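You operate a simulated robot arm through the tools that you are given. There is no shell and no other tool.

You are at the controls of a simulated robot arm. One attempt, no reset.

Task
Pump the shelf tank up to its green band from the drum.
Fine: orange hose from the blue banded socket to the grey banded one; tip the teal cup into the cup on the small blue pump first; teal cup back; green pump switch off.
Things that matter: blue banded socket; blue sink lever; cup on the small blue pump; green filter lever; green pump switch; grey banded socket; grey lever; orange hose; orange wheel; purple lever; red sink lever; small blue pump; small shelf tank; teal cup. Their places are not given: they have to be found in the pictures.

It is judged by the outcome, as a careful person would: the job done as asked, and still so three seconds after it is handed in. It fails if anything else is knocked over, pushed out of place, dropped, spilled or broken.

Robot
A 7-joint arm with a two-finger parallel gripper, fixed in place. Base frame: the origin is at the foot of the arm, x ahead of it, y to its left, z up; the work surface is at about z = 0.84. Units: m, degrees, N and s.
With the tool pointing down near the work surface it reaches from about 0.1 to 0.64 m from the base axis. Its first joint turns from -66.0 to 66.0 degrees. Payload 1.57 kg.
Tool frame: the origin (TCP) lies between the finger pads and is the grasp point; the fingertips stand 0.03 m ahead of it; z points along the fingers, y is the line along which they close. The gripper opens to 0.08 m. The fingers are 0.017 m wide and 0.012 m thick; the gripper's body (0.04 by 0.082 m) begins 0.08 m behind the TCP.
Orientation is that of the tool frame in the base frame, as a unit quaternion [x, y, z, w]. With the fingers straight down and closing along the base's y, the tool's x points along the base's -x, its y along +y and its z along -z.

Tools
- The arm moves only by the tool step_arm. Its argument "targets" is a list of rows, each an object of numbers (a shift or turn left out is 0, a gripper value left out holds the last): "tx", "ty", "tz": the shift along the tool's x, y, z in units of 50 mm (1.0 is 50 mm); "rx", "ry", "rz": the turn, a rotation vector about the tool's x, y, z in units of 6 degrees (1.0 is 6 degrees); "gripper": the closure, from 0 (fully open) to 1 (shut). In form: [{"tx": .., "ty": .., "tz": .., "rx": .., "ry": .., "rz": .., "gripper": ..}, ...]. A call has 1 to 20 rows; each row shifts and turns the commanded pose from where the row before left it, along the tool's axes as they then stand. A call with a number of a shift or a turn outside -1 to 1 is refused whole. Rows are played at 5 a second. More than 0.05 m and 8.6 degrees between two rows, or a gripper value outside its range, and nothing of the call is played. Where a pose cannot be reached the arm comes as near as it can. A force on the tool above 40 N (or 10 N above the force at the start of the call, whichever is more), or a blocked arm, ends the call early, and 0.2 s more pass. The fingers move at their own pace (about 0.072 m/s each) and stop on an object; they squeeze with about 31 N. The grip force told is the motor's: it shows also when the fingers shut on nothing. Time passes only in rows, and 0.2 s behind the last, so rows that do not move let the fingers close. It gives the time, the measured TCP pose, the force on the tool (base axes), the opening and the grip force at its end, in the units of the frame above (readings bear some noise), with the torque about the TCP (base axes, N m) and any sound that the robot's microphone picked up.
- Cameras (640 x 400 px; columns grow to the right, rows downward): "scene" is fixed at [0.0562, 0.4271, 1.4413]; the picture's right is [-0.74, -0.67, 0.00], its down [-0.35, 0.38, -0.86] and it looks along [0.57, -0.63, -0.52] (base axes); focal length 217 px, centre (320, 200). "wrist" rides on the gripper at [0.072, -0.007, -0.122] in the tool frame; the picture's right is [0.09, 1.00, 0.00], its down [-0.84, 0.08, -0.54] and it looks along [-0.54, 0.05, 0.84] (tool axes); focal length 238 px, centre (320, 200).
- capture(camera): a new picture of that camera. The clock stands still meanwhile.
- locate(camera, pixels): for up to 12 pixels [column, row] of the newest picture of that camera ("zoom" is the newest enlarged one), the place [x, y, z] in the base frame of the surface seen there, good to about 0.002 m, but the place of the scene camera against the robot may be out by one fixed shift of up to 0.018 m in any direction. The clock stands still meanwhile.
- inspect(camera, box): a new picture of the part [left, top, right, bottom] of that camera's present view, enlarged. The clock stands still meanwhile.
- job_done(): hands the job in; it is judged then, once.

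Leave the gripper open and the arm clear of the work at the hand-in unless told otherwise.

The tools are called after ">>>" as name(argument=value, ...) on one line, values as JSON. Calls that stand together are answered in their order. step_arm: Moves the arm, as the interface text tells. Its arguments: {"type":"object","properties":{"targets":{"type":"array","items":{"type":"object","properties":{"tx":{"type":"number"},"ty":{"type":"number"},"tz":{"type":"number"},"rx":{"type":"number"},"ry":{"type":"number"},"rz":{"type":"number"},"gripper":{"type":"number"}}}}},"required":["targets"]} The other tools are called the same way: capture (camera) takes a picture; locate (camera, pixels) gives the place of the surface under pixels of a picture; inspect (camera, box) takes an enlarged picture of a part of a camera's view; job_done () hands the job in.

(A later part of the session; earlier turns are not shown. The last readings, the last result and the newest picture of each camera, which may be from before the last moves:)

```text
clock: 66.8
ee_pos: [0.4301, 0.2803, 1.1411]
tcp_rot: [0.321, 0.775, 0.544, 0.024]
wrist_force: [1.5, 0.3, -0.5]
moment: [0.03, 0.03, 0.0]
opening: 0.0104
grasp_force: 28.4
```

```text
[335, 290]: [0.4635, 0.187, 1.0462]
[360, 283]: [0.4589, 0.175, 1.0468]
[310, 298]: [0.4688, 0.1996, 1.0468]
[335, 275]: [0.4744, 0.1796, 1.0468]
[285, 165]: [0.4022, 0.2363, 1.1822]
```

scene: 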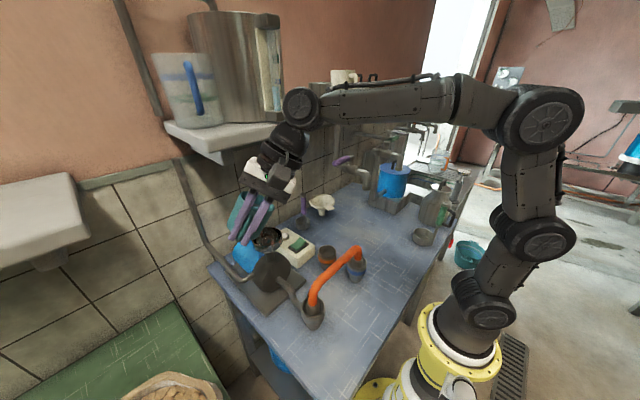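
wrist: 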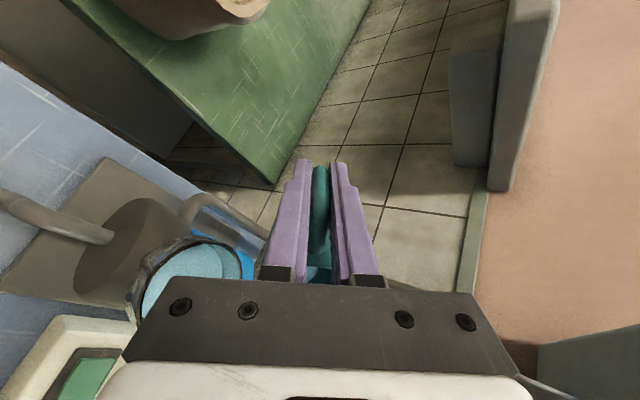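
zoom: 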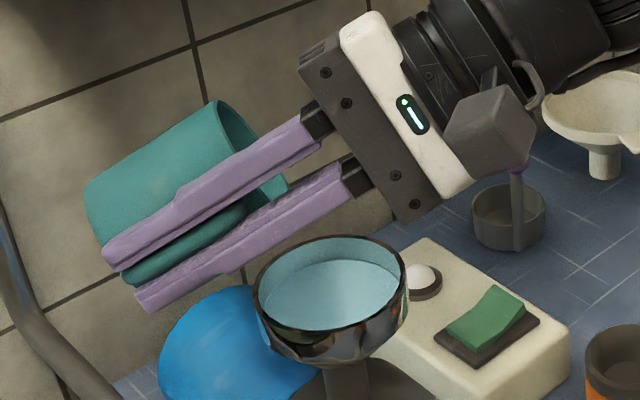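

Level about 15 mm below the brim, and the flow stays inside the bowl. I'll do two more 3° steps, then look at the whole scene for arm clearance.

>>> step_arm(targets=[{"rx": -0.47, "ry": 0.171, "tx": -0.0135, "ty": -0.0345, "tz": -0.032}, {}, {}, {"rx": -0.47, "ry": 0.171, "tx": -0.0135, "ty": -0.0345, "tz": -0.032}, {}, {}, {}])

>>> inspect(camera="scene", box=[230, 180, 300, 260])

>>> locate(camera="zoom", pixels=[[335, 288], [360, 280], [310, 295], [335, 270]])

>>> capture(camera="scene")

```text
clock: 68.4
ee_pos: [0.4284, 0.2762, 1.1389]
tcp_rot: [0.308, 0.748, 0.587, 0.026]
wrist_force: [0.4, -0.3, 0.3]
moment: [0.03, 0.07, -0.01]
opening: 0.0102
grasp_force: 28.3
```

```text
5.00 times, centred on (265, 220) of scene
```

zoom: 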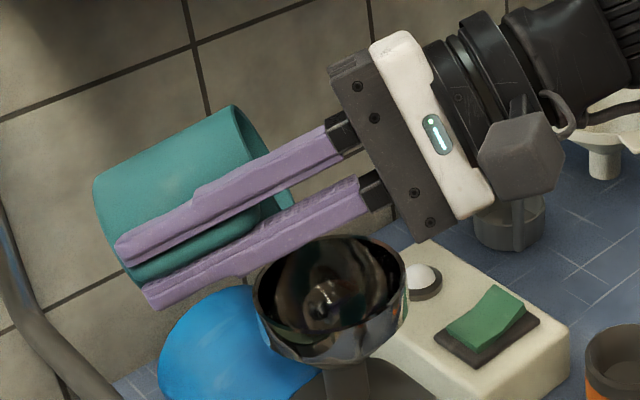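

```text
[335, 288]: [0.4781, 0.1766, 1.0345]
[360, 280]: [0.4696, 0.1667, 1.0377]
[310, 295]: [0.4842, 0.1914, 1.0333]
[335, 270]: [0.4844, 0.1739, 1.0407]
```

```text
taken
```

scene: 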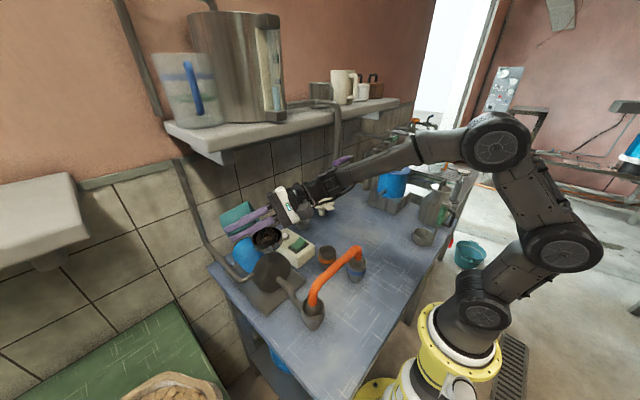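

The pump cup has suddenly drained into the pump, so it is taking its prime. Some water is left in the teal cup. I'll check the forearm's distance to the purple lever before tilting further.

>>> inspect(camera="scene", box=[290, 120, 400, 230])

>>> locate(camera="zoom", pixels=[[300, 120], [310, 130], [330, 140], [280, 190], [240, 200], [330, 190], [380, 150], [420, 120], [350, 180]])

```text
3.64 times, centred on (345, 175) of scene
```

zoom: 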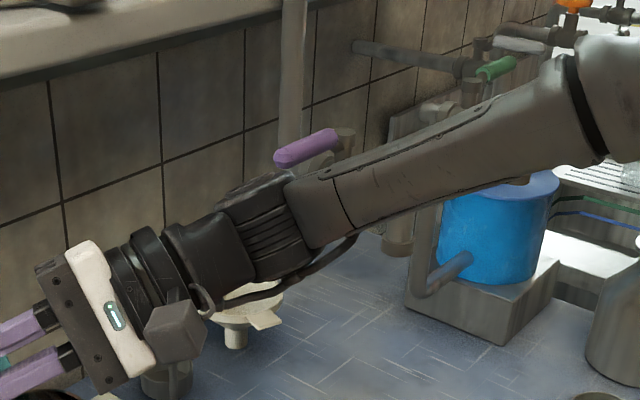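

```text
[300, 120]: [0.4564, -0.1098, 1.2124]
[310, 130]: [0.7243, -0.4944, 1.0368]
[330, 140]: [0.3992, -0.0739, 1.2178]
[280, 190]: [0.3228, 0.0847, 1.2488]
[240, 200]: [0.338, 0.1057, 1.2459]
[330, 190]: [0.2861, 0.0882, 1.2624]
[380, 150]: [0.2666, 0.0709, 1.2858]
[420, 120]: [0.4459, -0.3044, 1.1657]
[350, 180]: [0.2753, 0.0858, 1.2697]
```

The wrist knuckle is ~0.1 m from the lever, and further tilt lowers it away. I'll pour the rest: 3° steps to 84°.

>>> step_arm(targets=[{"rx": -0.47, "ry": 0.171, "tx": -0.012, "ty": -0.033, "tz": -0.04}, {}, {"rx": -0.47, "ry": 0.171, "tx": -0.012, "ty": -0.033, "tz": -0.04}, {}, {}])

>>> inspect(camera="scene", box=[230, 180, 300, 260])

```text
clock: 69.6
ee_pos: [0.4275, 0.2723, 1.1363]
tcp_rot: [0.296, 0.718, 0.629, 0.028]
wrist_force: [0.0, -0.4, -0.8]
moment: [0.0, 0.02, -0.02]
opening: 0.0105
grasp_force: 28.2
```

```text
5.00 times, centred on (265, 220) of scene
```

zoom: 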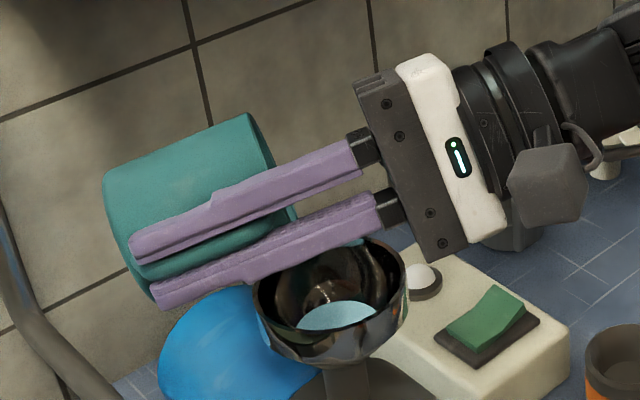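

The last water is trickling in; the bowl is about a third full. I'll tilt on to 90° in the same way.

>>> step_arm(targets=[{"rx": -0.47, "ry": 0.171, "tx": -0.0035, "ty": -0.036, "tz": -0.049}, {}, {"rx": -0.47, "ry": 0.171, "tx": -0.0035, "ty": -0.036, "tz": -0.049}, {}, {"rx": -0.47, "ry": 0.171, "tx": 0.012, "ty": 0.0325, "tz": -0.06}, {}, {"rx": -0.47, "ry": 0.171, "tx": 0.012, "ty": 0.0325, "tz": -0.06}, {}, {}])

>>> inspect(camera="scene", box=[230, 180, 300, 260])

>>> capture(camera="scene")

```text
clock: 71.6
ee_pos: [0.421, 0.2626, 1.1381]
tcp_rot: [0.269, 0.654, 0.706, 0.031]
wrist_force: [-0.8, -0.6, -1.8]
moment: [0.04, 0.04, 0.01]
opening: 0.0103
grasp_force: 28.3
```

```text
5.00 times, centred on (265, 220) of scene
```

zoom: 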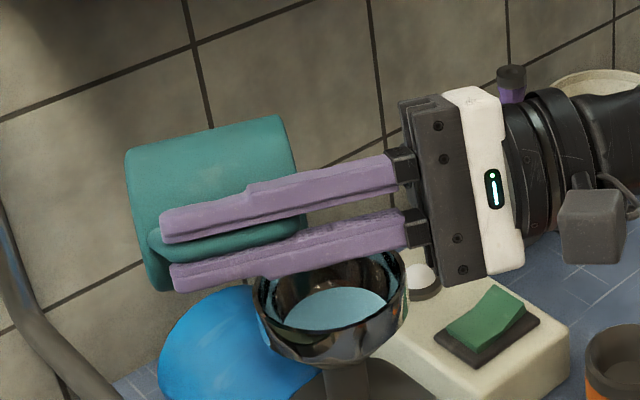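

```text
taken
```

scene: 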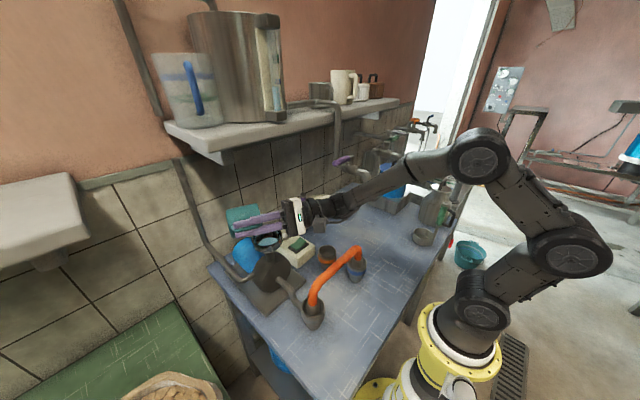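

The teal cup is practically empty and nothing is spilled. I'll rise 30 mm and turn the cup back upright over the bowl, so that no drop falls elsewhere.

>>> step_arm(targets=[{"tx": 0.07, "ty": 0.19}, {"tx": 0.135, "ty": 0.374}, {"rx": 0.47, "ry": -0.171}, {"rx": 0.7, "ry": -0.256}, {"rx": 0.94, "ry": -0.342}, {"rx": 0.94, "ry": -0.342}, {"rx": 0.94, "ry": -0.342}, {"rx": 0.94, "ry": -0.342}, {"rx": 0.94, "ry": -0.342}, {"rx": 0.7, "ry": -0.256}, {"rx": 0.47, "ry": -0.171}, {}])

>>> capture(camera="scene")

>>> inspect(camera="scene", box=[230, 180, 300, 260])

```text
clock: 74.2
ee_pos: [0.4216, 0.2636, 1.1684]
tcp_rot: [0.353, 0.854, 0.383, 0.018]
wrist_force: [0.9, -0.8, -0.4]
moment: [0.01, 0.02, 0.0]
opening: 0.0105
grasp_force: 28.5
```

```text
taken
```

scene: 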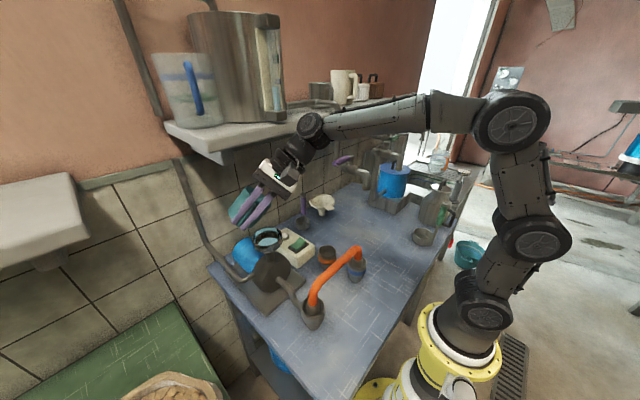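

```text
5.00 times, centred on (265, 220) of scene
```

zoom: 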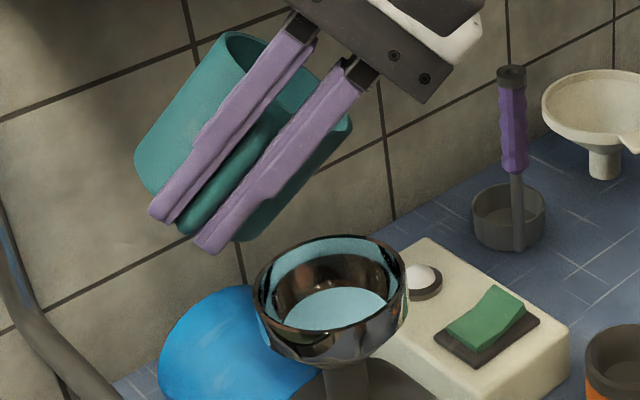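

The cup is at 45° with no drip. I'll move back 70 mm from the pump and turn it fully upright.

>>> step_arm(targets=[{"tx": 0.25, "ty": -0.2, "tz": -0.1}, {"tx": 0.4, "ty": -0.313, "tz": -0.159}, {"tx": 0.4, "ty": -0.313, "tz": -0.159}, {"rx": 0.47, "ry": -0.171}, {"rx": 0.94, "ry": -0.342}, {"rx": 0.94, "ry": -0.342}, {"rx": 0.94, "ry": -0.342}, {"rx": 0.94, "ry": -0.342}, {"rx": 0.94, "ry": -0.342}, {"rx": 0.94, "ry": -0.342}, {"rx": 0.7, "ry": -0.256}, {"rx": 0.235, "ry": -0.085}, {}])

>>> capture(camera="scene")

```text
clock: 77.0
ee_pos: [0.3493, 0.263, 1.168]
tcp_rot: [0.382, 0.924, 0.0, 0.001]
wrist_force: [-0.3, -0.4, -0.5]
moment: [0.01, 0.04, 0.01]
opening: 0.0102
grasp_force: 28.3
```

```text
taken
```

scene: 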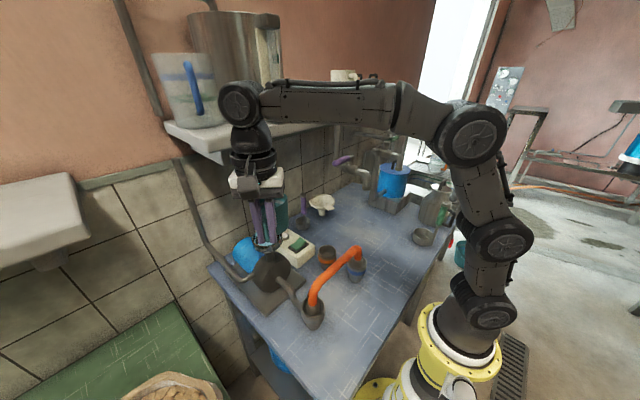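

The cup is upright again. I'll go back along the same path: retreat to x≈0.18, undo the 11° turn, then right to above its old place.

>>> step_arm(targets=[{"tx": 0.157, "ty": -0.141}, {"tx": 0.315, "ty": -0.282}, {"tx": 0.525, "ty": -0.47}, {"tx": 0.525, "ty": -0.47}, {"tx": 0.525, "ty": -0.47}, {"tx": 0.315, "ty": -0.282}, {"tx": 0.157, "ty": -0.141}, {"rz": -0.4}, {"rz": -0.7}, {"rz": -0.53}, {"rz": -0.2}, {}])

>>> step_arm(targets=[{"tx": -0.13, "ty": -0.17}, {"tx": -0.257, "ty": -0.337}, {"tx": -0.429, "ty": -0.561}, {"tx": -0.429, "ty": -0.561}, {"tx": -0.429, "ty": -0.561}, {"tx": -0.429, "ty": -0.561}, {"tx": -0.429, "ty": -0.561}, {"tx": -0.429, "ty": -0.561}, {"tx": -0.429, "ty": -0.561}, {"tx": -0.429, "ty": -0.561}, {"tx": -0.429, "ty": -0.561}, {"tx": -0.429, "ty": -0.561}, {"tx": -0.257, "ty": -0.337}, {"tx": -0.13, "ty": -0.17}, {}])

>>> capture(camera="scene")

>>> capture(camera="wrist")

```text
clock: 79.6
ee_pos: [0.182, 0.2723, 1.1684]
tcp_rot: [0.292, 0.956, -0.001, 0.001]
wrist_force: [0.5, 0.0, -0.9]
moment: [0.03, 0.01, -0.01]
opening: 0.0103
grasp_force: 28.3
```

```text
clock: 82.8
ee_pos: [0.2061, -0.1441, 1.1682]
tcp_rot: [0.291, 0.957, 0.0, 0.001]
wrist_force: [-1.0, 0.1, -0.4]
moment: [0.01, 0.02, -0.03]
opening: 0.0104
grasp_force: 28.1
```

```text
taken
```

scene: 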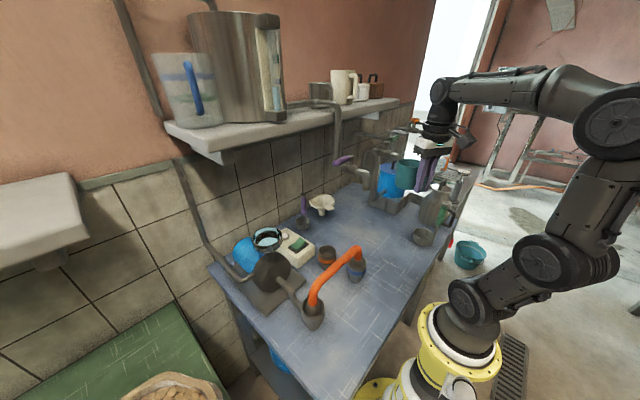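

```text
taken
```

wrist: 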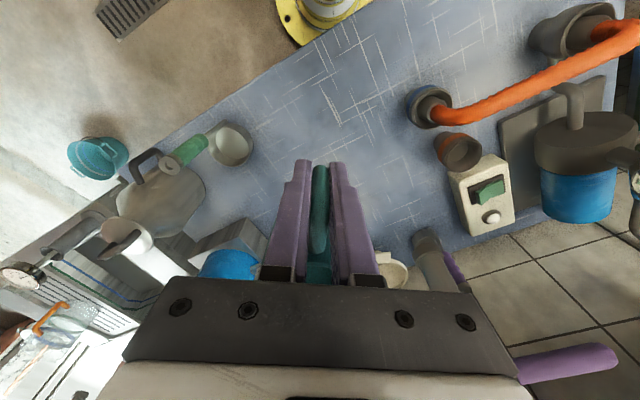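

I'm above its original spot. I'll lower to just above the table first, with a 2 mm alignment trim.

>>> step_arm(targets=[{"tx": -0.03, "tz": 0.3}, {"tz": 0.6}, {"tz": 0.6}, {"tz": 0.6}, {"tz": 0.6}, {"tz": 0.6}, {"tz": 0.6}, {"tz": 0.6}, {"tz": 0.4}, {"tz": 0.3}, {"tz": 0.2}, {"tz": 0.1}, {}])

>>> inspect(camera="scene", box=[360, 190, 440, 280])

```text
clock: 85.6
ee_pos: [0.2092, -0.1453, 0.8919]
tcp_rot: [0.292, 0.957, 0.0, 0.001]
wrist_force: [-0.2, 0.3, -1.1]
moment: [0.0, 0.01, -0.02]
opening: 0.0103
grasp_force: 28.1
```

```text
4.44 times, centred on (400, 235) of scene
```

zoom: 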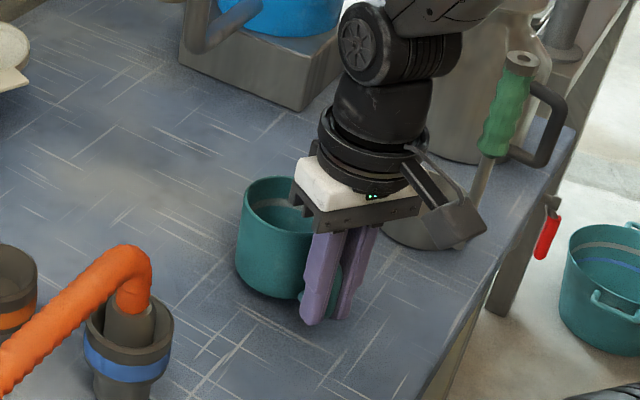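

It hovers about 10 mm above the table. I'll set it down in 2 mm steps.

>>> step_arm(targets=[{"tx": 0.02, "tz": 0.06}, {"tz": 0.05}, {"tz": 0.05}, {"tz": 0.04}, {}])

>>> inspect(camera="scene", box=[360, 190, 440, 280])

```text
clock: 86.8
ee_pos: [0.2083, -0.144, 0.884]
tcp_rot: [0.291, 0.957, -0.001, 0.001]
wrist_force: [0.4, -0.1, -0.5]
moment: [0.0, 0.04, 0.02]
opening: 0.0101
grasp_force: 28.1
```

```text
4.44 times, centred on (400, 235) of scene
```

zoom: 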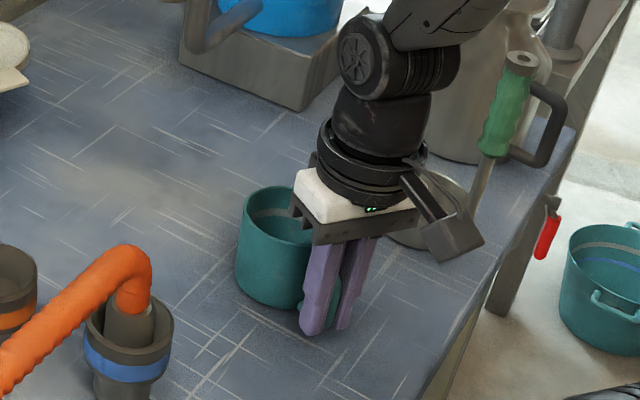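

No contact force yet at 0.884. I'll lower a little further until the table is felt.

>>> step_arm(targets=[{"tz": 0.04}, {"tz": 0.03}, {}])

```text
clock: 87.6
ee_pos: [0.2096, -0.1445, 0.8814]
tcp_rot: [0.292, 0.956, -0.001, 0.003]
wrist_force: [-1.9, 1.2, 17.1]
moment: [-0.41, -0.49, -0.05]
opening: 0.0103
grasp_force: 28.2
```

17 N upward, so the cup is on the table. I'll ease off 1 mm, then open slowly.

>>> step_arm(targets=[{"tz": -0.03}, {"gripper": 0.75}, {"gripper": 0.6}, {"gripper": 0.4}, {"gripper": 0.2}, {"gripper": 0.0}, {}, {}])

>>> capture(camera="wrist")

>>> inspect(camera="scene", box=[360, 190, 440, 280])

```text
clock: 89.4
ee_pos: [0.2069, -0.1449, 0.8819]
tcp_rot: [0.292, 0.957, 0.0, 0.001]
wrist_force: [0.6, -1.0, 1.0]
moment: [-0.01, 0.02, 0.02]
opening: 0.0799
grasp_force: 0.0
```

```text
taken
```

wrist: 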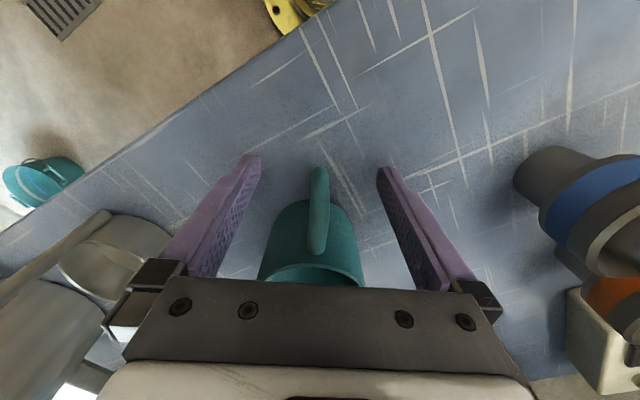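

```text
4.44 times, centred on (400, 235) of scene
```

zoom: 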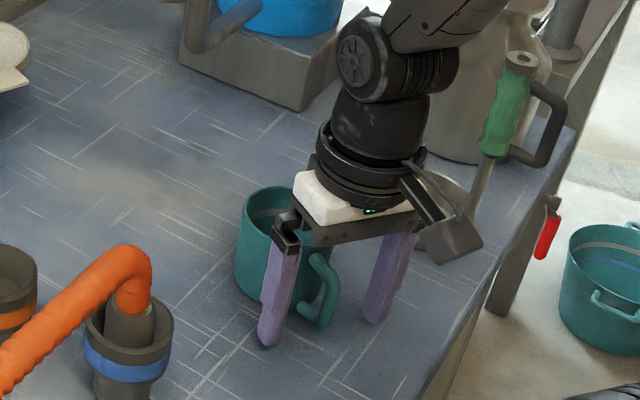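

The cup stands as it did at first. I'll rise clear of it.

>>> step_arm(targets=[{"tz": -0.3}, {"tz": -0.6}, {"tz": -0.8}, {"tz": -0.9}, {"tz": -0.9}, {"tz": -0.9}, {"tz": -0.8}, {}])

>>> capture(camera="wrist")

>>> locate(camera="wrist", pixels=[[316, 150], [320, 110]])

>>> inspect(camera="wrist", box=[276, 90, 356, 190])

```text
clock: 91.2
ee_pos: [0.2081, -0.1431, 1.1422]
tcp_rot: [0.29, 0.957, 0.001, 0.001]
wrist_force: [0.4, 0.4, 0.1]
moment: [0.0, -0.01, -0.01]
opening: 0.0799
grasp_force: 0.1
```

```text
taken
```

wrist: 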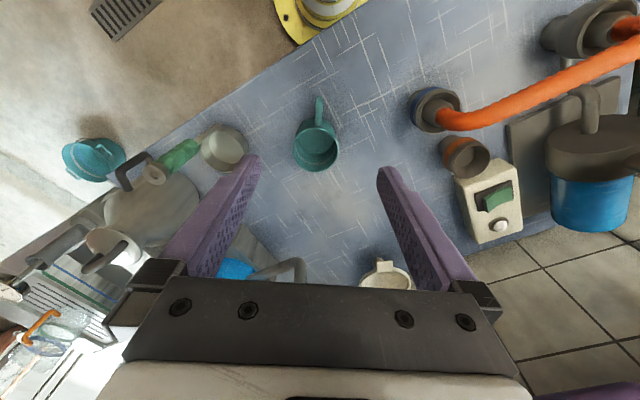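

```text
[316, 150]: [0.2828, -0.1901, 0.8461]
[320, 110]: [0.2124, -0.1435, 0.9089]
```

```text
4.00 times, centred on (316, 140) of wrist
```

zoom: 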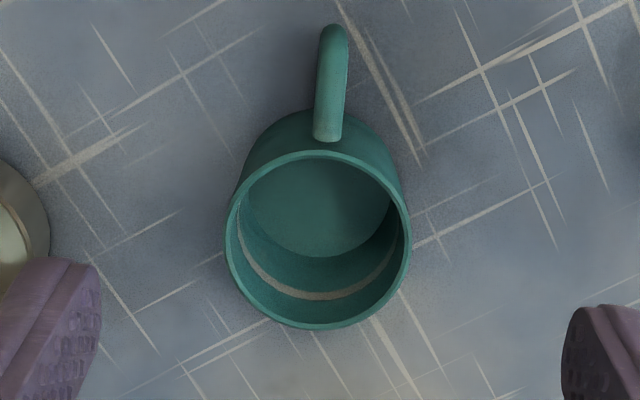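

The teal cup is empty and standing in its old place. Next comes the switch: I'll move left to y≈0.10, square up the tool, and go forward to look at it closely.

>>> step_arm(targets=[{"tx": 0.357, "ty": 0.597}, {"tx": 0.357, "ty": 0.597}, {"tx": 0.357, "ty": 0.597}, {"tx": 0.357, "ty": 0.597}, {"tx": 0.357, "ty": 0.597}, {"tx": 0.357, "ty": 0.597}, {"tx": 0.357, "ty": 0.597}, {"rz": -1}, {"rz": -1}, {"rz": -1}, {"rz": -1}, {"rz": -1}, {"rz": -0.67}, {"tx": -0.867}, {"tx": -0.867}, {"tx": -0.867}, {}])

>>> capture(camera="wrist")

>>> capture(camera="scene")

```text
clock: 94.8
ee_pos: [0.351, 0.0974, 1.1409]
tcp_rot: [-0.001, 1.0, 0.0, 0.001]
wrist_force: [0.5, 0.7, 0.1]
moment: [-0.02, -0.02, -0.01]
opening: 0.08
grasp_force: 0.1
```

```text
taken
```

wrist: 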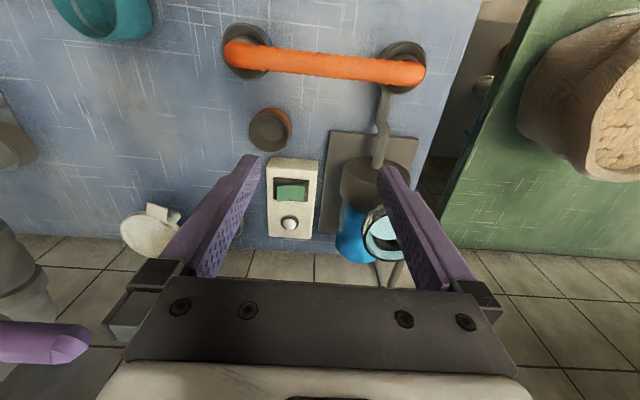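

```text
taken
```

scene: 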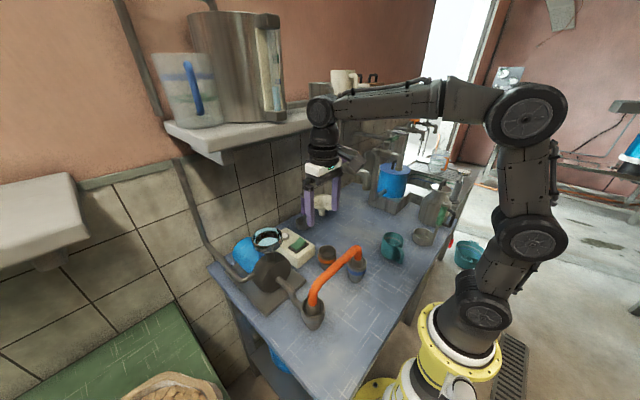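

>>> inspect(camera="wrist", box=[255, 145, 335, 245])

>>> inspect(camera="scene", box=[275, 220, 325, 275])

```text
4.00 times, centred on (295, 195) of wrist
```

zoom: 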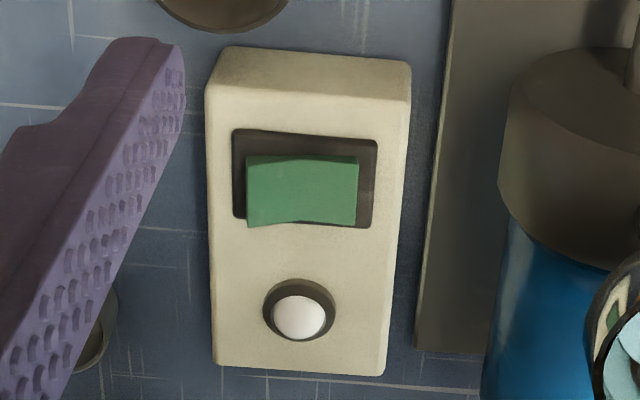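

```text
7.27 times, centred on (300, 248) of scene
```

zoom: 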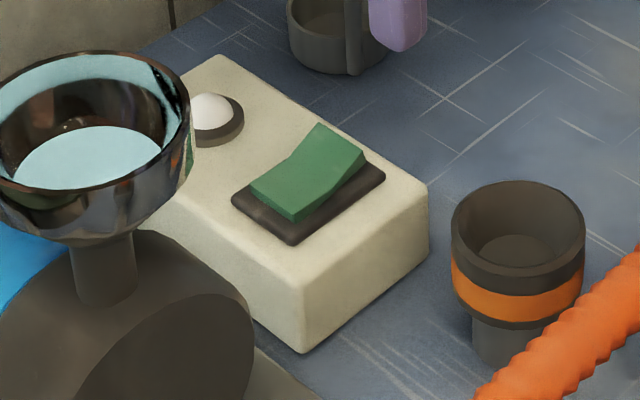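

The rocker's long axis runs along y. I'll measure the surface heights across it to see which end is raised.

>>> locate(camera="zoom", pixels=[[270, 190], [290, 175], [310, 165], [320, 150], [335, 150], [350, 160], [325, 130], [295, 210], [300, 155], [240, 205], [380, 180], [215, 110]])

>>> inspect(camera="wrist", box=[255, 145, 335, 245])

>>> locate(camera="zoom", pixels=[[250, 190], [265, 190], [280, 190], [300, 188], [320, 188], [340, 188], [355, 190], [303, 160], [303, 218], [235, 180], [373, 180], [300, 318]])

```text
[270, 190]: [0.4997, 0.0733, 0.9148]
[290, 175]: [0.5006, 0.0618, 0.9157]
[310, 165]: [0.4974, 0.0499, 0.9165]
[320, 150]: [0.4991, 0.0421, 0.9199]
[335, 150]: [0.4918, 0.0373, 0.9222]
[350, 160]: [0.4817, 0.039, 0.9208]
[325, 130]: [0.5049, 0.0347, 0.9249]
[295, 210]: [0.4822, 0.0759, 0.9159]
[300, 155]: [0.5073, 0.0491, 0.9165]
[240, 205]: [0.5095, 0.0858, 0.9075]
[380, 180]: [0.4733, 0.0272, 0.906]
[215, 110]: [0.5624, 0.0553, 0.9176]
```

```text
4.00 times, centred on (295, 195) of wrist
```

zoom: 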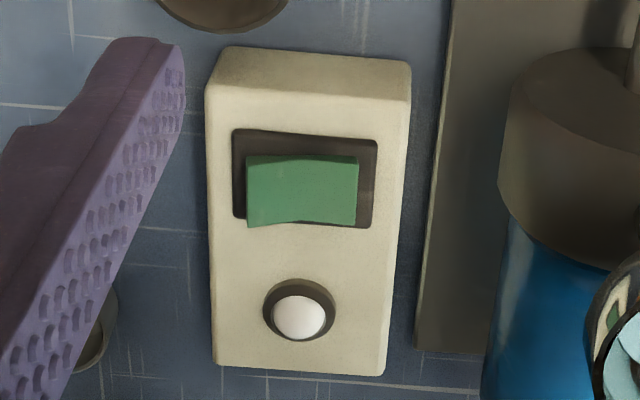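

```text
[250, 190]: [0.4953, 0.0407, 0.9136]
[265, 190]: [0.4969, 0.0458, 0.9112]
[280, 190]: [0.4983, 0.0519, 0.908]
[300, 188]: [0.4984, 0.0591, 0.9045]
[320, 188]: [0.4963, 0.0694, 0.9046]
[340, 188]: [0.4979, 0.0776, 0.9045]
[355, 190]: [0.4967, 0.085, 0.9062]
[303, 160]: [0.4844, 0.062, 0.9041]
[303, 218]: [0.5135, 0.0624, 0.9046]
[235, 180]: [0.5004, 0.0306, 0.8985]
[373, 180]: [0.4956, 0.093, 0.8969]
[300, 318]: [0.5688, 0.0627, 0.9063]
```

The −y end of the rocker is raised (0.914 at y≈0.041), while the +y half lies flat at 0.9045. So it is off now: pressing the −y end turns it on, and the +y end turns it off. Before switching, I'll take a close look at the gauge.

>>> inspect(camera="scene", box=[250, 25, 300, 115])

>>> locate(camera="zoom", pixels=[[320, 110], [320, 150], [330, 200], [330, 240], [330, 280], [330, 320], [300, 200], [345, 130], [345, 230]])

```text
4.44 times, centred on (275, 70) of scene
```

zoom: 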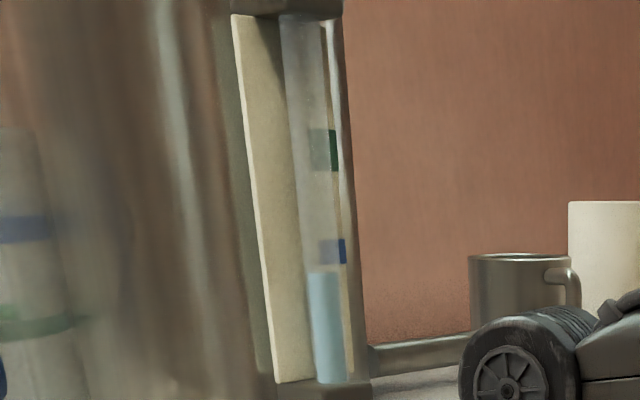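

```text
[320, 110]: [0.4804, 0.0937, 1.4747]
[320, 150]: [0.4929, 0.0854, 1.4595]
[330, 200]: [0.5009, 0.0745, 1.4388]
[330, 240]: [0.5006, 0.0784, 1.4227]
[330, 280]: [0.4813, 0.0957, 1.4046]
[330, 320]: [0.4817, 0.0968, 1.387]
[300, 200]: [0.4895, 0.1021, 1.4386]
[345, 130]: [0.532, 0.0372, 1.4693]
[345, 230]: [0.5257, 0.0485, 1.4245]
```

The gauge water is at z≈1.408. The green band runs from about 1.4515 to 1.467, rows 130–171 in this zoom, and I'll aim for row 150. I'll close the gripper to use it as a finger, lean the hand 28° back toward the robot to stay clear of the purple lever, and go just above the rocker's −y end.

>>> step_arm(targets=[{"gripper": 1, "ry": -0.9}, {"ry": -0.95}, {"ry": -0.95}, {"ry": -0.95}, {"ry": -0.92}, {}])

>>> step_arm(targets=[{"tx": -0.119, "ty": -0.167, "tz": 0.72}, {"tx": -0.119, "ty": -0.167, "tz": 0.72}, {"tx": -0.119, "ty": -0.167, "tz": 0.72}, {"tx": -0.119, "ty": -0.167, "tz": 0.72}, {}])

>>> capture(camera="scene")

>>> capture(camera="wrist")

```text
clock: 96.2
ee_pos: [0.3508, 0.0988, 1.1415]
tcp_rot: [-0.001, 0.97, 0.0, 0.243]
wrist_force: [0.1, 0.2, -0.6]
moment: [-0.01, -0.03, -0.01]
opening: 0.0
grasp_force: 21.6
```

```text
clock: 97.4
ee_pos: [0.4403, 0.0642, 1.0263]
tcp_rot: [-0.001, 0.97, 0.0, 0.244]
wrist_force: [0.4, 0.5, 0.3]
moment: [-0.01, 0.0, 0.03]
opening: 0.0001
grasp_force: 21.0
```

```text
taken
```

scene: 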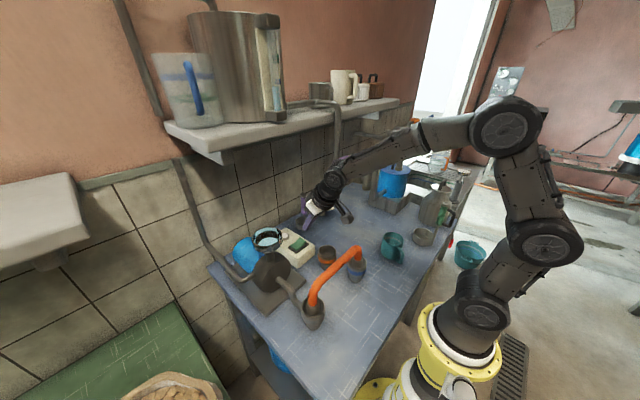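

```text
taken
```

wrist: 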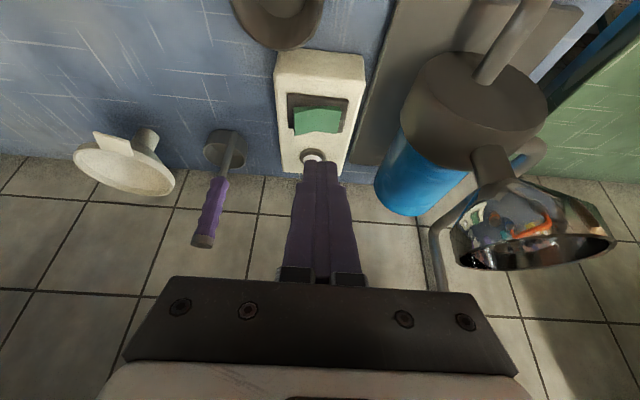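

The lever is near the forearm in this view. I'll check the real distances there.

>>> inspect(camera="scene", box=[290, 120, 400, 230])

>>> locate(camera="zoom", pixels=[[290, 150], [270, 155], [280, 180], [250, 190], [320, 170], [360, 150], [400, 130], [220, 220], [160, 260]])

```text
3.64 times, centred on (345, 175) of scene
```

zoom: 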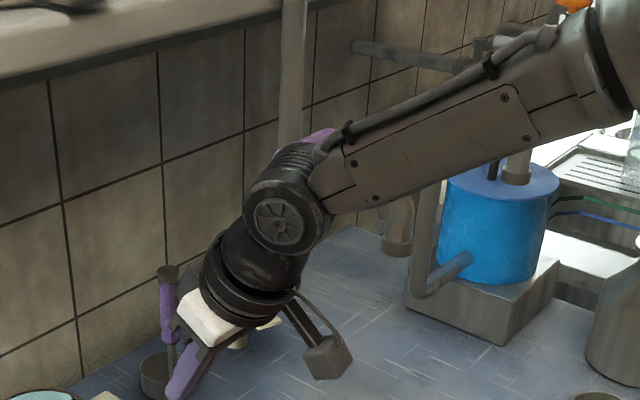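

```text
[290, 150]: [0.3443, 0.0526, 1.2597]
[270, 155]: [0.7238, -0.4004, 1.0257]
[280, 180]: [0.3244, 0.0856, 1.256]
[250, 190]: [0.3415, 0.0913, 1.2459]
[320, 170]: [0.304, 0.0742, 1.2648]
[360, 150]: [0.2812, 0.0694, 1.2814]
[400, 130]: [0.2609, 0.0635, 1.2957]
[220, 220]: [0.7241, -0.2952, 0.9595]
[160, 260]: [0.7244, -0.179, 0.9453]
```

The knuckle would pass about 3 cm from the lever. I'll lean the hand 8° to the left as well, which roughly doubles that gap, and then continue to 3.5 cm above the rocker.

>>> step_arm(targets=[{"rx": 0.67}, {"rx": 0.67}, {"tx": -0.07, "ty": -0.018, "tz": 0.497}, {"tx": -0.07, "ty": -0.018, "tz": 0.497}, {"tx": -0.07, "ty": -0.018, "tz": 0.497}, {}])

>>> capture(camera="wrist")

>>> capture(camera="scene")

>>> inspect(camera="scene", box=[260, 150, 370, 270])

```text
clock: 98.8
ee_pos: [0.4848, 0.0531, 0.9648]
tcp_rot: [0.016, 0.968, -0.068, 0.242]
wrist_force: [0.5, 0.3, 0.3]
moment: [0.03, 0.0, 0.0]
opening: 0.0002
grasp_force: 21.1
```

```text
taken
```

wrist: 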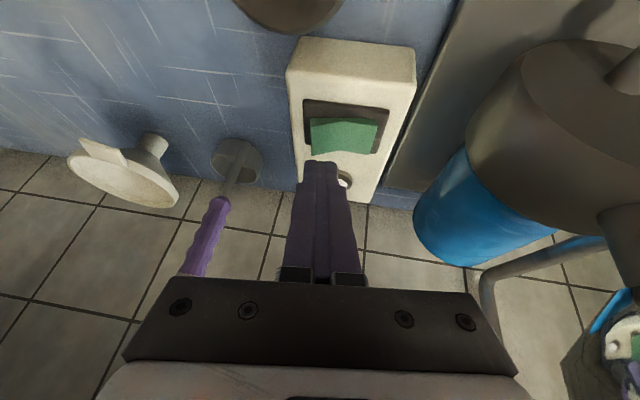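

```text
taken
```

scene: 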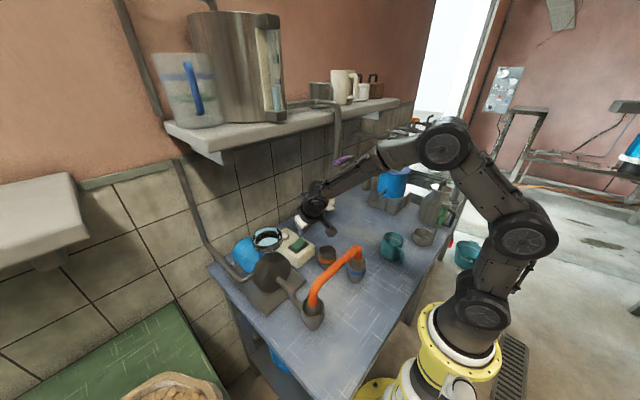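

```text
3.33 times, centred on (315, 210) of scene
```

zoom: 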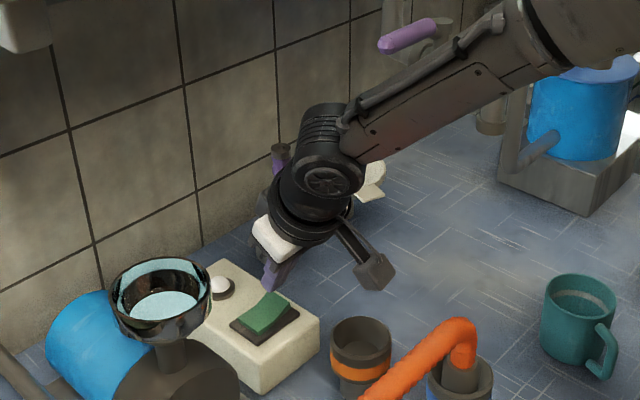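

The arm is well clear now and the tip is above the rocker's −y half. I'll lower to just above it and check.

>>> step_arm(targets=[{"tx": 0.094, "ty": -0.03, "tz": 0.18}, {"tx": 0.094, "ty": 0.0, "tz": 0.178}, {}])

>>> inspect(camera="wrist", box=[270, 30, 430, 230])

>>> inspect(camera="scene", box=[265, 210, 335, 270])

```text
clock: 99.6
ee_pos: [0.4848, 0.0481, 0.9456]
tcp_rot: [0.017, 0.968, -0.068, 0.243]
wrist_force: [0.6, -0.3, 0.0]
moment: [-0.01, -0.03, -0.07]
opening: 0.0
grasp_force: 21.2
```

```text
2.00 times, centred on (350, 130) of wrist
```

zoom: 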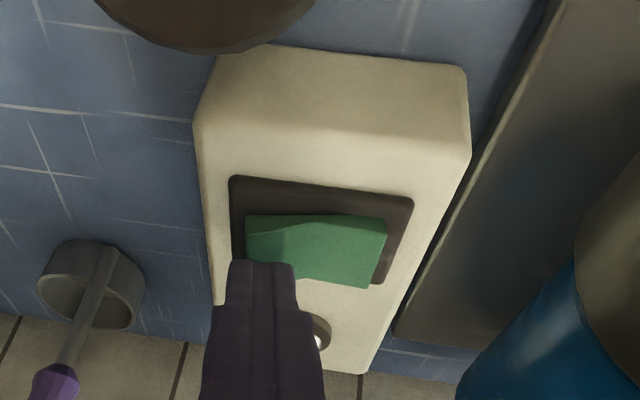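

```text
6.67 times, centred on (300, 240) of scene
```

zoom: 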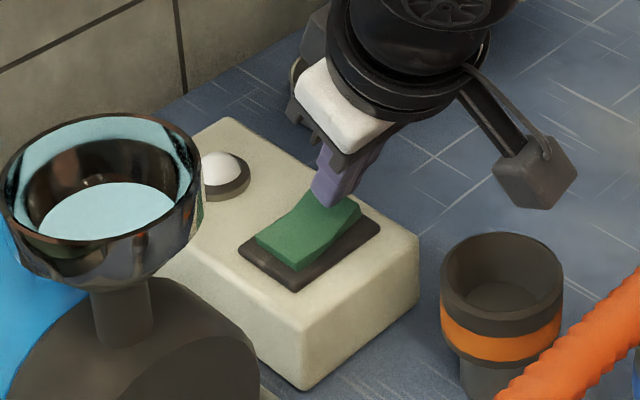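

The tip is about 5 mm above the rocker's raised −y end. I'll shift 3 mm left and press down in small steps to switch on.

>>> step_arm(targets=[{"ty": 0.06}, {"tx": 0.0375, "ty": 0.0098, "tz": 0.07}, {"tx": 0.0375, "ty": 0.0098, "tz": 0.07}, {"tx": 0.0375, "ty": 0.0098, "tz": 0.07}, {}])

>>> inspect(camera="scene", box=[265, 210, 335, 270])

>>> inspect(camera="scene", box=[250, 25, 300, 115])

```text
clock: 100.7
ee_pos: [0.4832, 0.05, 0.9399]
tcp_rot: [0.017, 0.966, -0.07, 0.247]
wrist_force: [-5.3, -0.6, 6.5]
moment: [0.03, 0.15, 0.02]
opening: 0.0001
grasp_force: 21.6
stopped in row 5: the force on the tool passed its limit at 43 N (the readings are from after the stop); the commanded pose is now the measured one
```

```text
6.67 times, centred on (300, 240) of scene
```

zoom: 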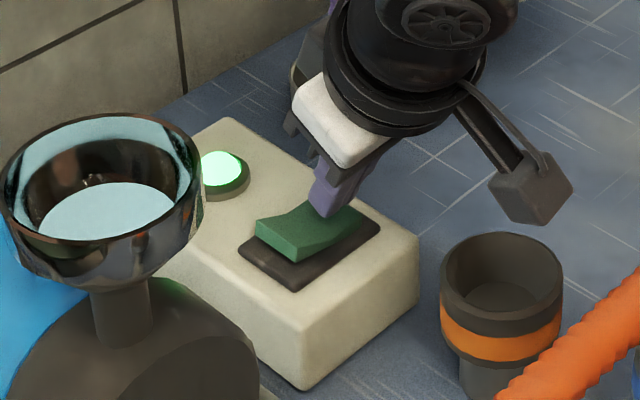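

```text
4.44 times, centred on (275, 70) of scene
```

zoom: 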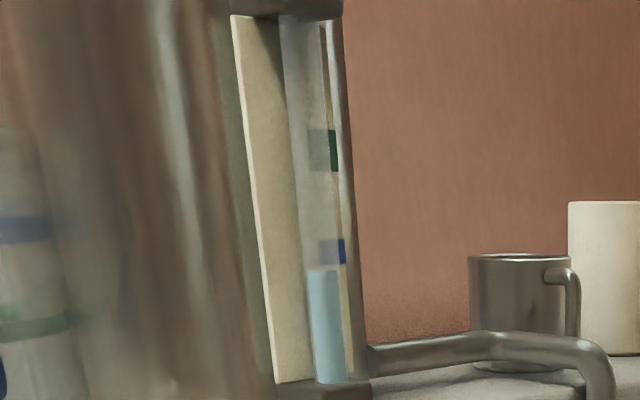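

The lamp lit green and the rocker flipped, so the pump is running. The level is at row 270. I'll move the tip over to hover above the now-raised +y end.

>>> step_arm(targets=[{"tx": -0.281, "ty": -0.074, "tz": -0.524}, {"ty": 0.673, "tz": -0.0945}, {"tx": 0.15, "ty": 0.04, "tz": 0.28}, {}])

>>> inspect(camera="scene", box=[250, 25, 300, 115])

>>> inspect(camera="scene", box=[265, 210, 335, 270])

>>> capture(camera="scene")

```text
clock: 101.7
ee_pos: [0.486, 0.0826, 0.9509]
tcp_rot: [0.018, 0.967, -0.07, 0.245]
wrist_force: [-0.6, 0.5, -0.1]
moment: [0.0, 0.01, 0.04]
opening: 0.0
grasp_force: 21.6
```

```text
4.44 times, centred on (275, 70) of scene
```

zoom: 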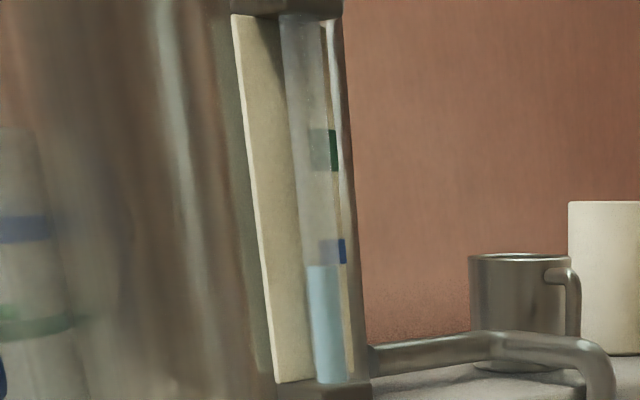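

```text
6.67 times, centred on (300, 240) of scene
```

zoom: 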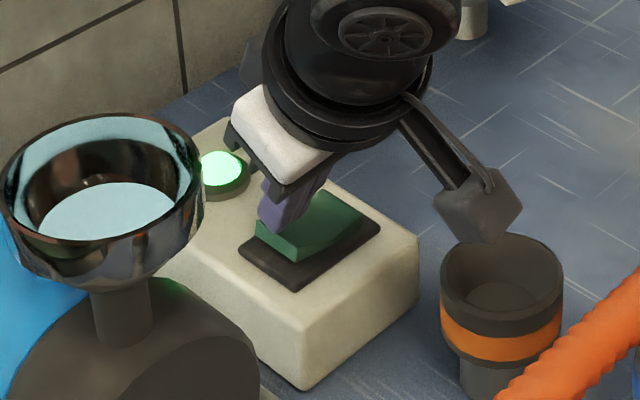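

```text
taken
```

scene: 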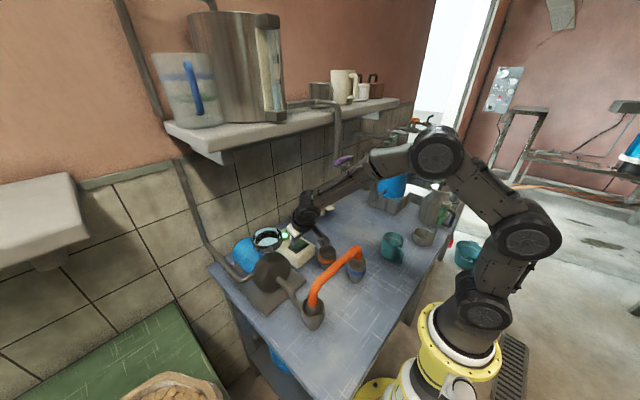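

The level moved from row 270 to 266 in about 1 s, with water flowing steadily. The tip waits 10 mm above the off end. I'll wait 4 s and check the gauge and the bench for leaks.

>>> step_arm(targets=[{}, {}, {}, {}, {}, {}, {}, {}, {}, {}, {}, {}, {}, {}, {}, {}, {}, {}, {}, {}])

>>> inspect(camera="scene", box=[250, 25, 300, 115])

>>> capture(camera="scene")

```text
clock: 105.9
ee_pos: [0.4844, 0.0828, 0.952]
tcp_rot: [0.017, 0.967, -0.069, 0.246]
wrist_force: [-0.2, -0.3, 1.1]
moment: [-0.03, 0.02, 0.03]
opening: 0.0001
grasp_force: 21.2
```

```text
4.44 times, centred on (275, 70) of scene
```

zoom: 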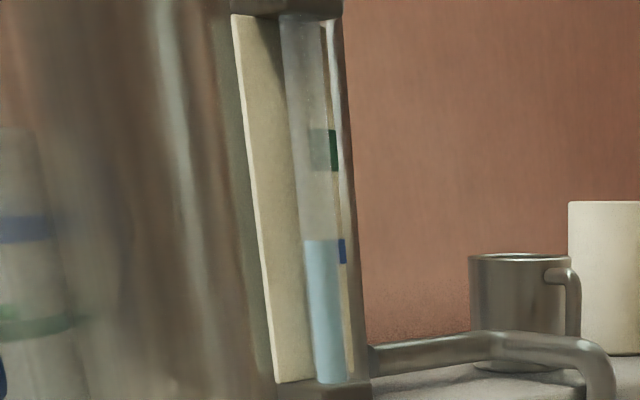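

```text
taken
```

scene: 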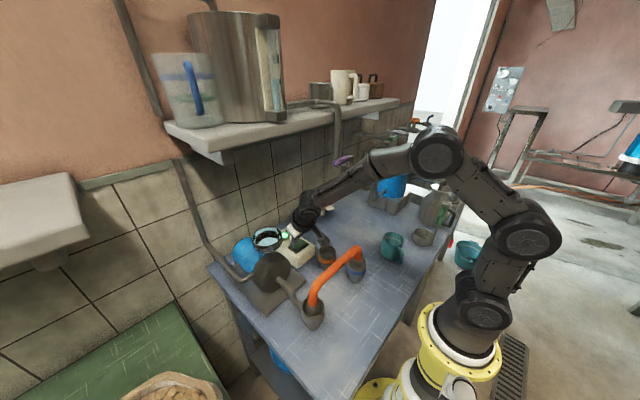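

The level is at row 240, about 6.2 rows per second, so roughly 14 s to go. No leak is visible. I'll wait two more 4 s spells.

>>> step_arm(targets=[{}, {}, {}, {}, {}, {}, {}, {}, {}, {}, {}, {}, {}, {}, {}, {}, {}, {}, {}, {}])

>>> inspect(camera="scene", box=[250, 25, 300, 115])

```text
clock: 110.1
ee_pos: [0.4858, 0.0829, 0.9517]
tcp_rot: [0.017, 0.967, -0.069, 0.246]
wrist_force: [-0.5, 0.6, 0.2]
moment: [-0.01, 0.05, -0.02]
opening: 0.0
grasp_force: 21.5
```

```text
4.44 times, centred on (275, 70) of scene
```

zoom: 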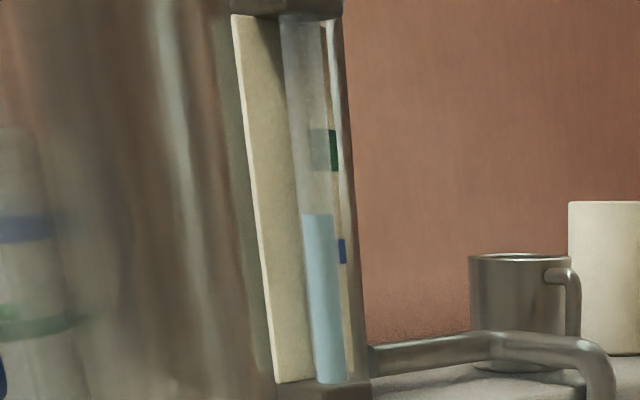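

Row 214 at 110.1 s, steady at 6.2 rows per second. I'll wait another 4 s.

>>> step_arm(targets=[{}, {}, {}, {}, {}, {}, {}, {}, {}, {}, {}, {}, {}, {}, {}, {}, {}, {}, {}, {}])

>>> inspect(camera="scene", box=[250, 25, 300, 115])

>>> inspect(camera="wrist", box=[270, 30, 430, 230])

```text
clock: 114.3
ee_pos: [0.4849, 0.0836, 0.9516]
tcp_rot: [0.017, 0.966, -0.07, 0.247]
wrist_force: [0.6, -1.0, -0.3]
moment: [0.01, 0.02, 0.03]
opening: 0.0002
grasp_force: 21.0
```

```text
4.44 times, centred on (275, 70) of scene
```

zoom: 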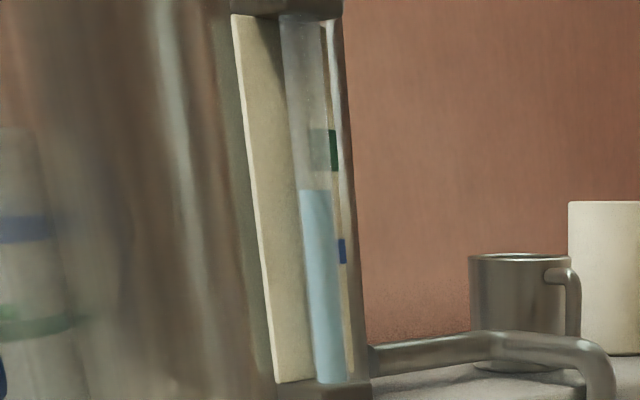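

```text
2.00 times, centred on (350, 130) of wrist
```

zoom: 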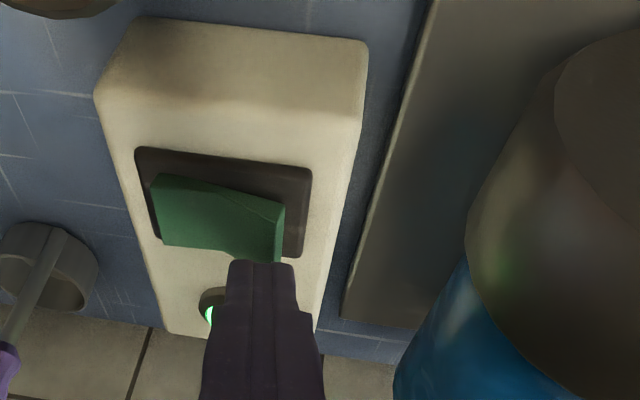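

Row 189 at 114.3 s. The tip is over the raised +y end. I'll go 6 mm lower without touching and wait another ~4 s, which should bring the level just inside the band's lower edge.

>>> step_arm(targets=[{"tx": 0.056, "ty": 0.005, "tz": 0.105}, {}, {}, {}, {}, {}, {}, {}, {}, {}, {}, {}, {}, {}, {}, {}, {}, {}, {}, {}])

>>> inspect(camera="scene", box=[250, 25, 300, 115])

```text
clock: 118.5
ee_pos: [0.4849, 0.0823, 0.9467]
tcp_rot: [0.017, 0.967, -0.069, 0.246]
wrist_force: [0.4, 0.5, -0.2]
moment: [0.01, 0.01, 0.0]
opening: 0.0002
grasp_force: 21.5
```

```text
4.44 times, centred on (275, 70) of scene
```

zoom: 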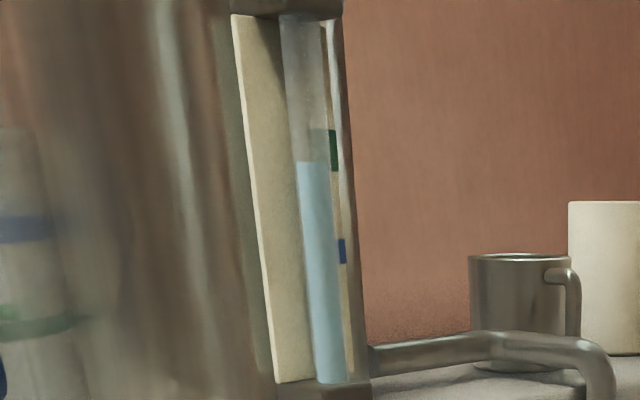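

The level is at row 162, already inside the band (130–171). I'll press the off end now.

>>> step_arm(targets=[{}, {"tx": 0.0375, "ty": 0.0098, "tz": 0.07}, {"tx": 0.0375, "ty": 0.0098, "tz": 0.07}, {"tx": 0.0375, "ty": 0.0098, "tz": 0.07}, {"tx": 0.0375, "ty": 0.0098, "tz": 0.07}, {}])

>>> inspect(camera="scene", box=[265, 210, 335, 270])

>>> inspect(camera="scene", box=[250, 25, 300, 115])

```text
clock: 119.9
ee_pos: [0.4876, 0.0847, 0.9357]
tcp_rot: [0.017, 0.966, -0.068, 0.251]
wrist_force: [-0.2, 0.6, 3.8]
moment: [-0.01, -0.01, 0.08]
opening: 0.0
grasp_force: 21.6
stopped in row 6: the force on the tool passed its limit at 41 N (the readings are from after the stop); the commanded pose is now the measured one
```

```text
6.67 times, centred on (300, 240) of scene
```

zoom: 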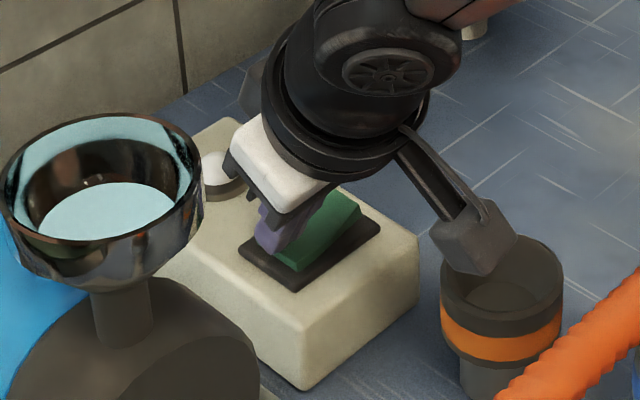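

```text
4.44 times, centred on (275, 70) of scene
```

zoom: 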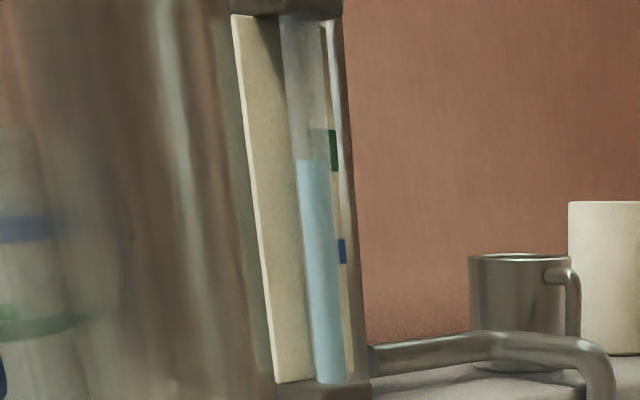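

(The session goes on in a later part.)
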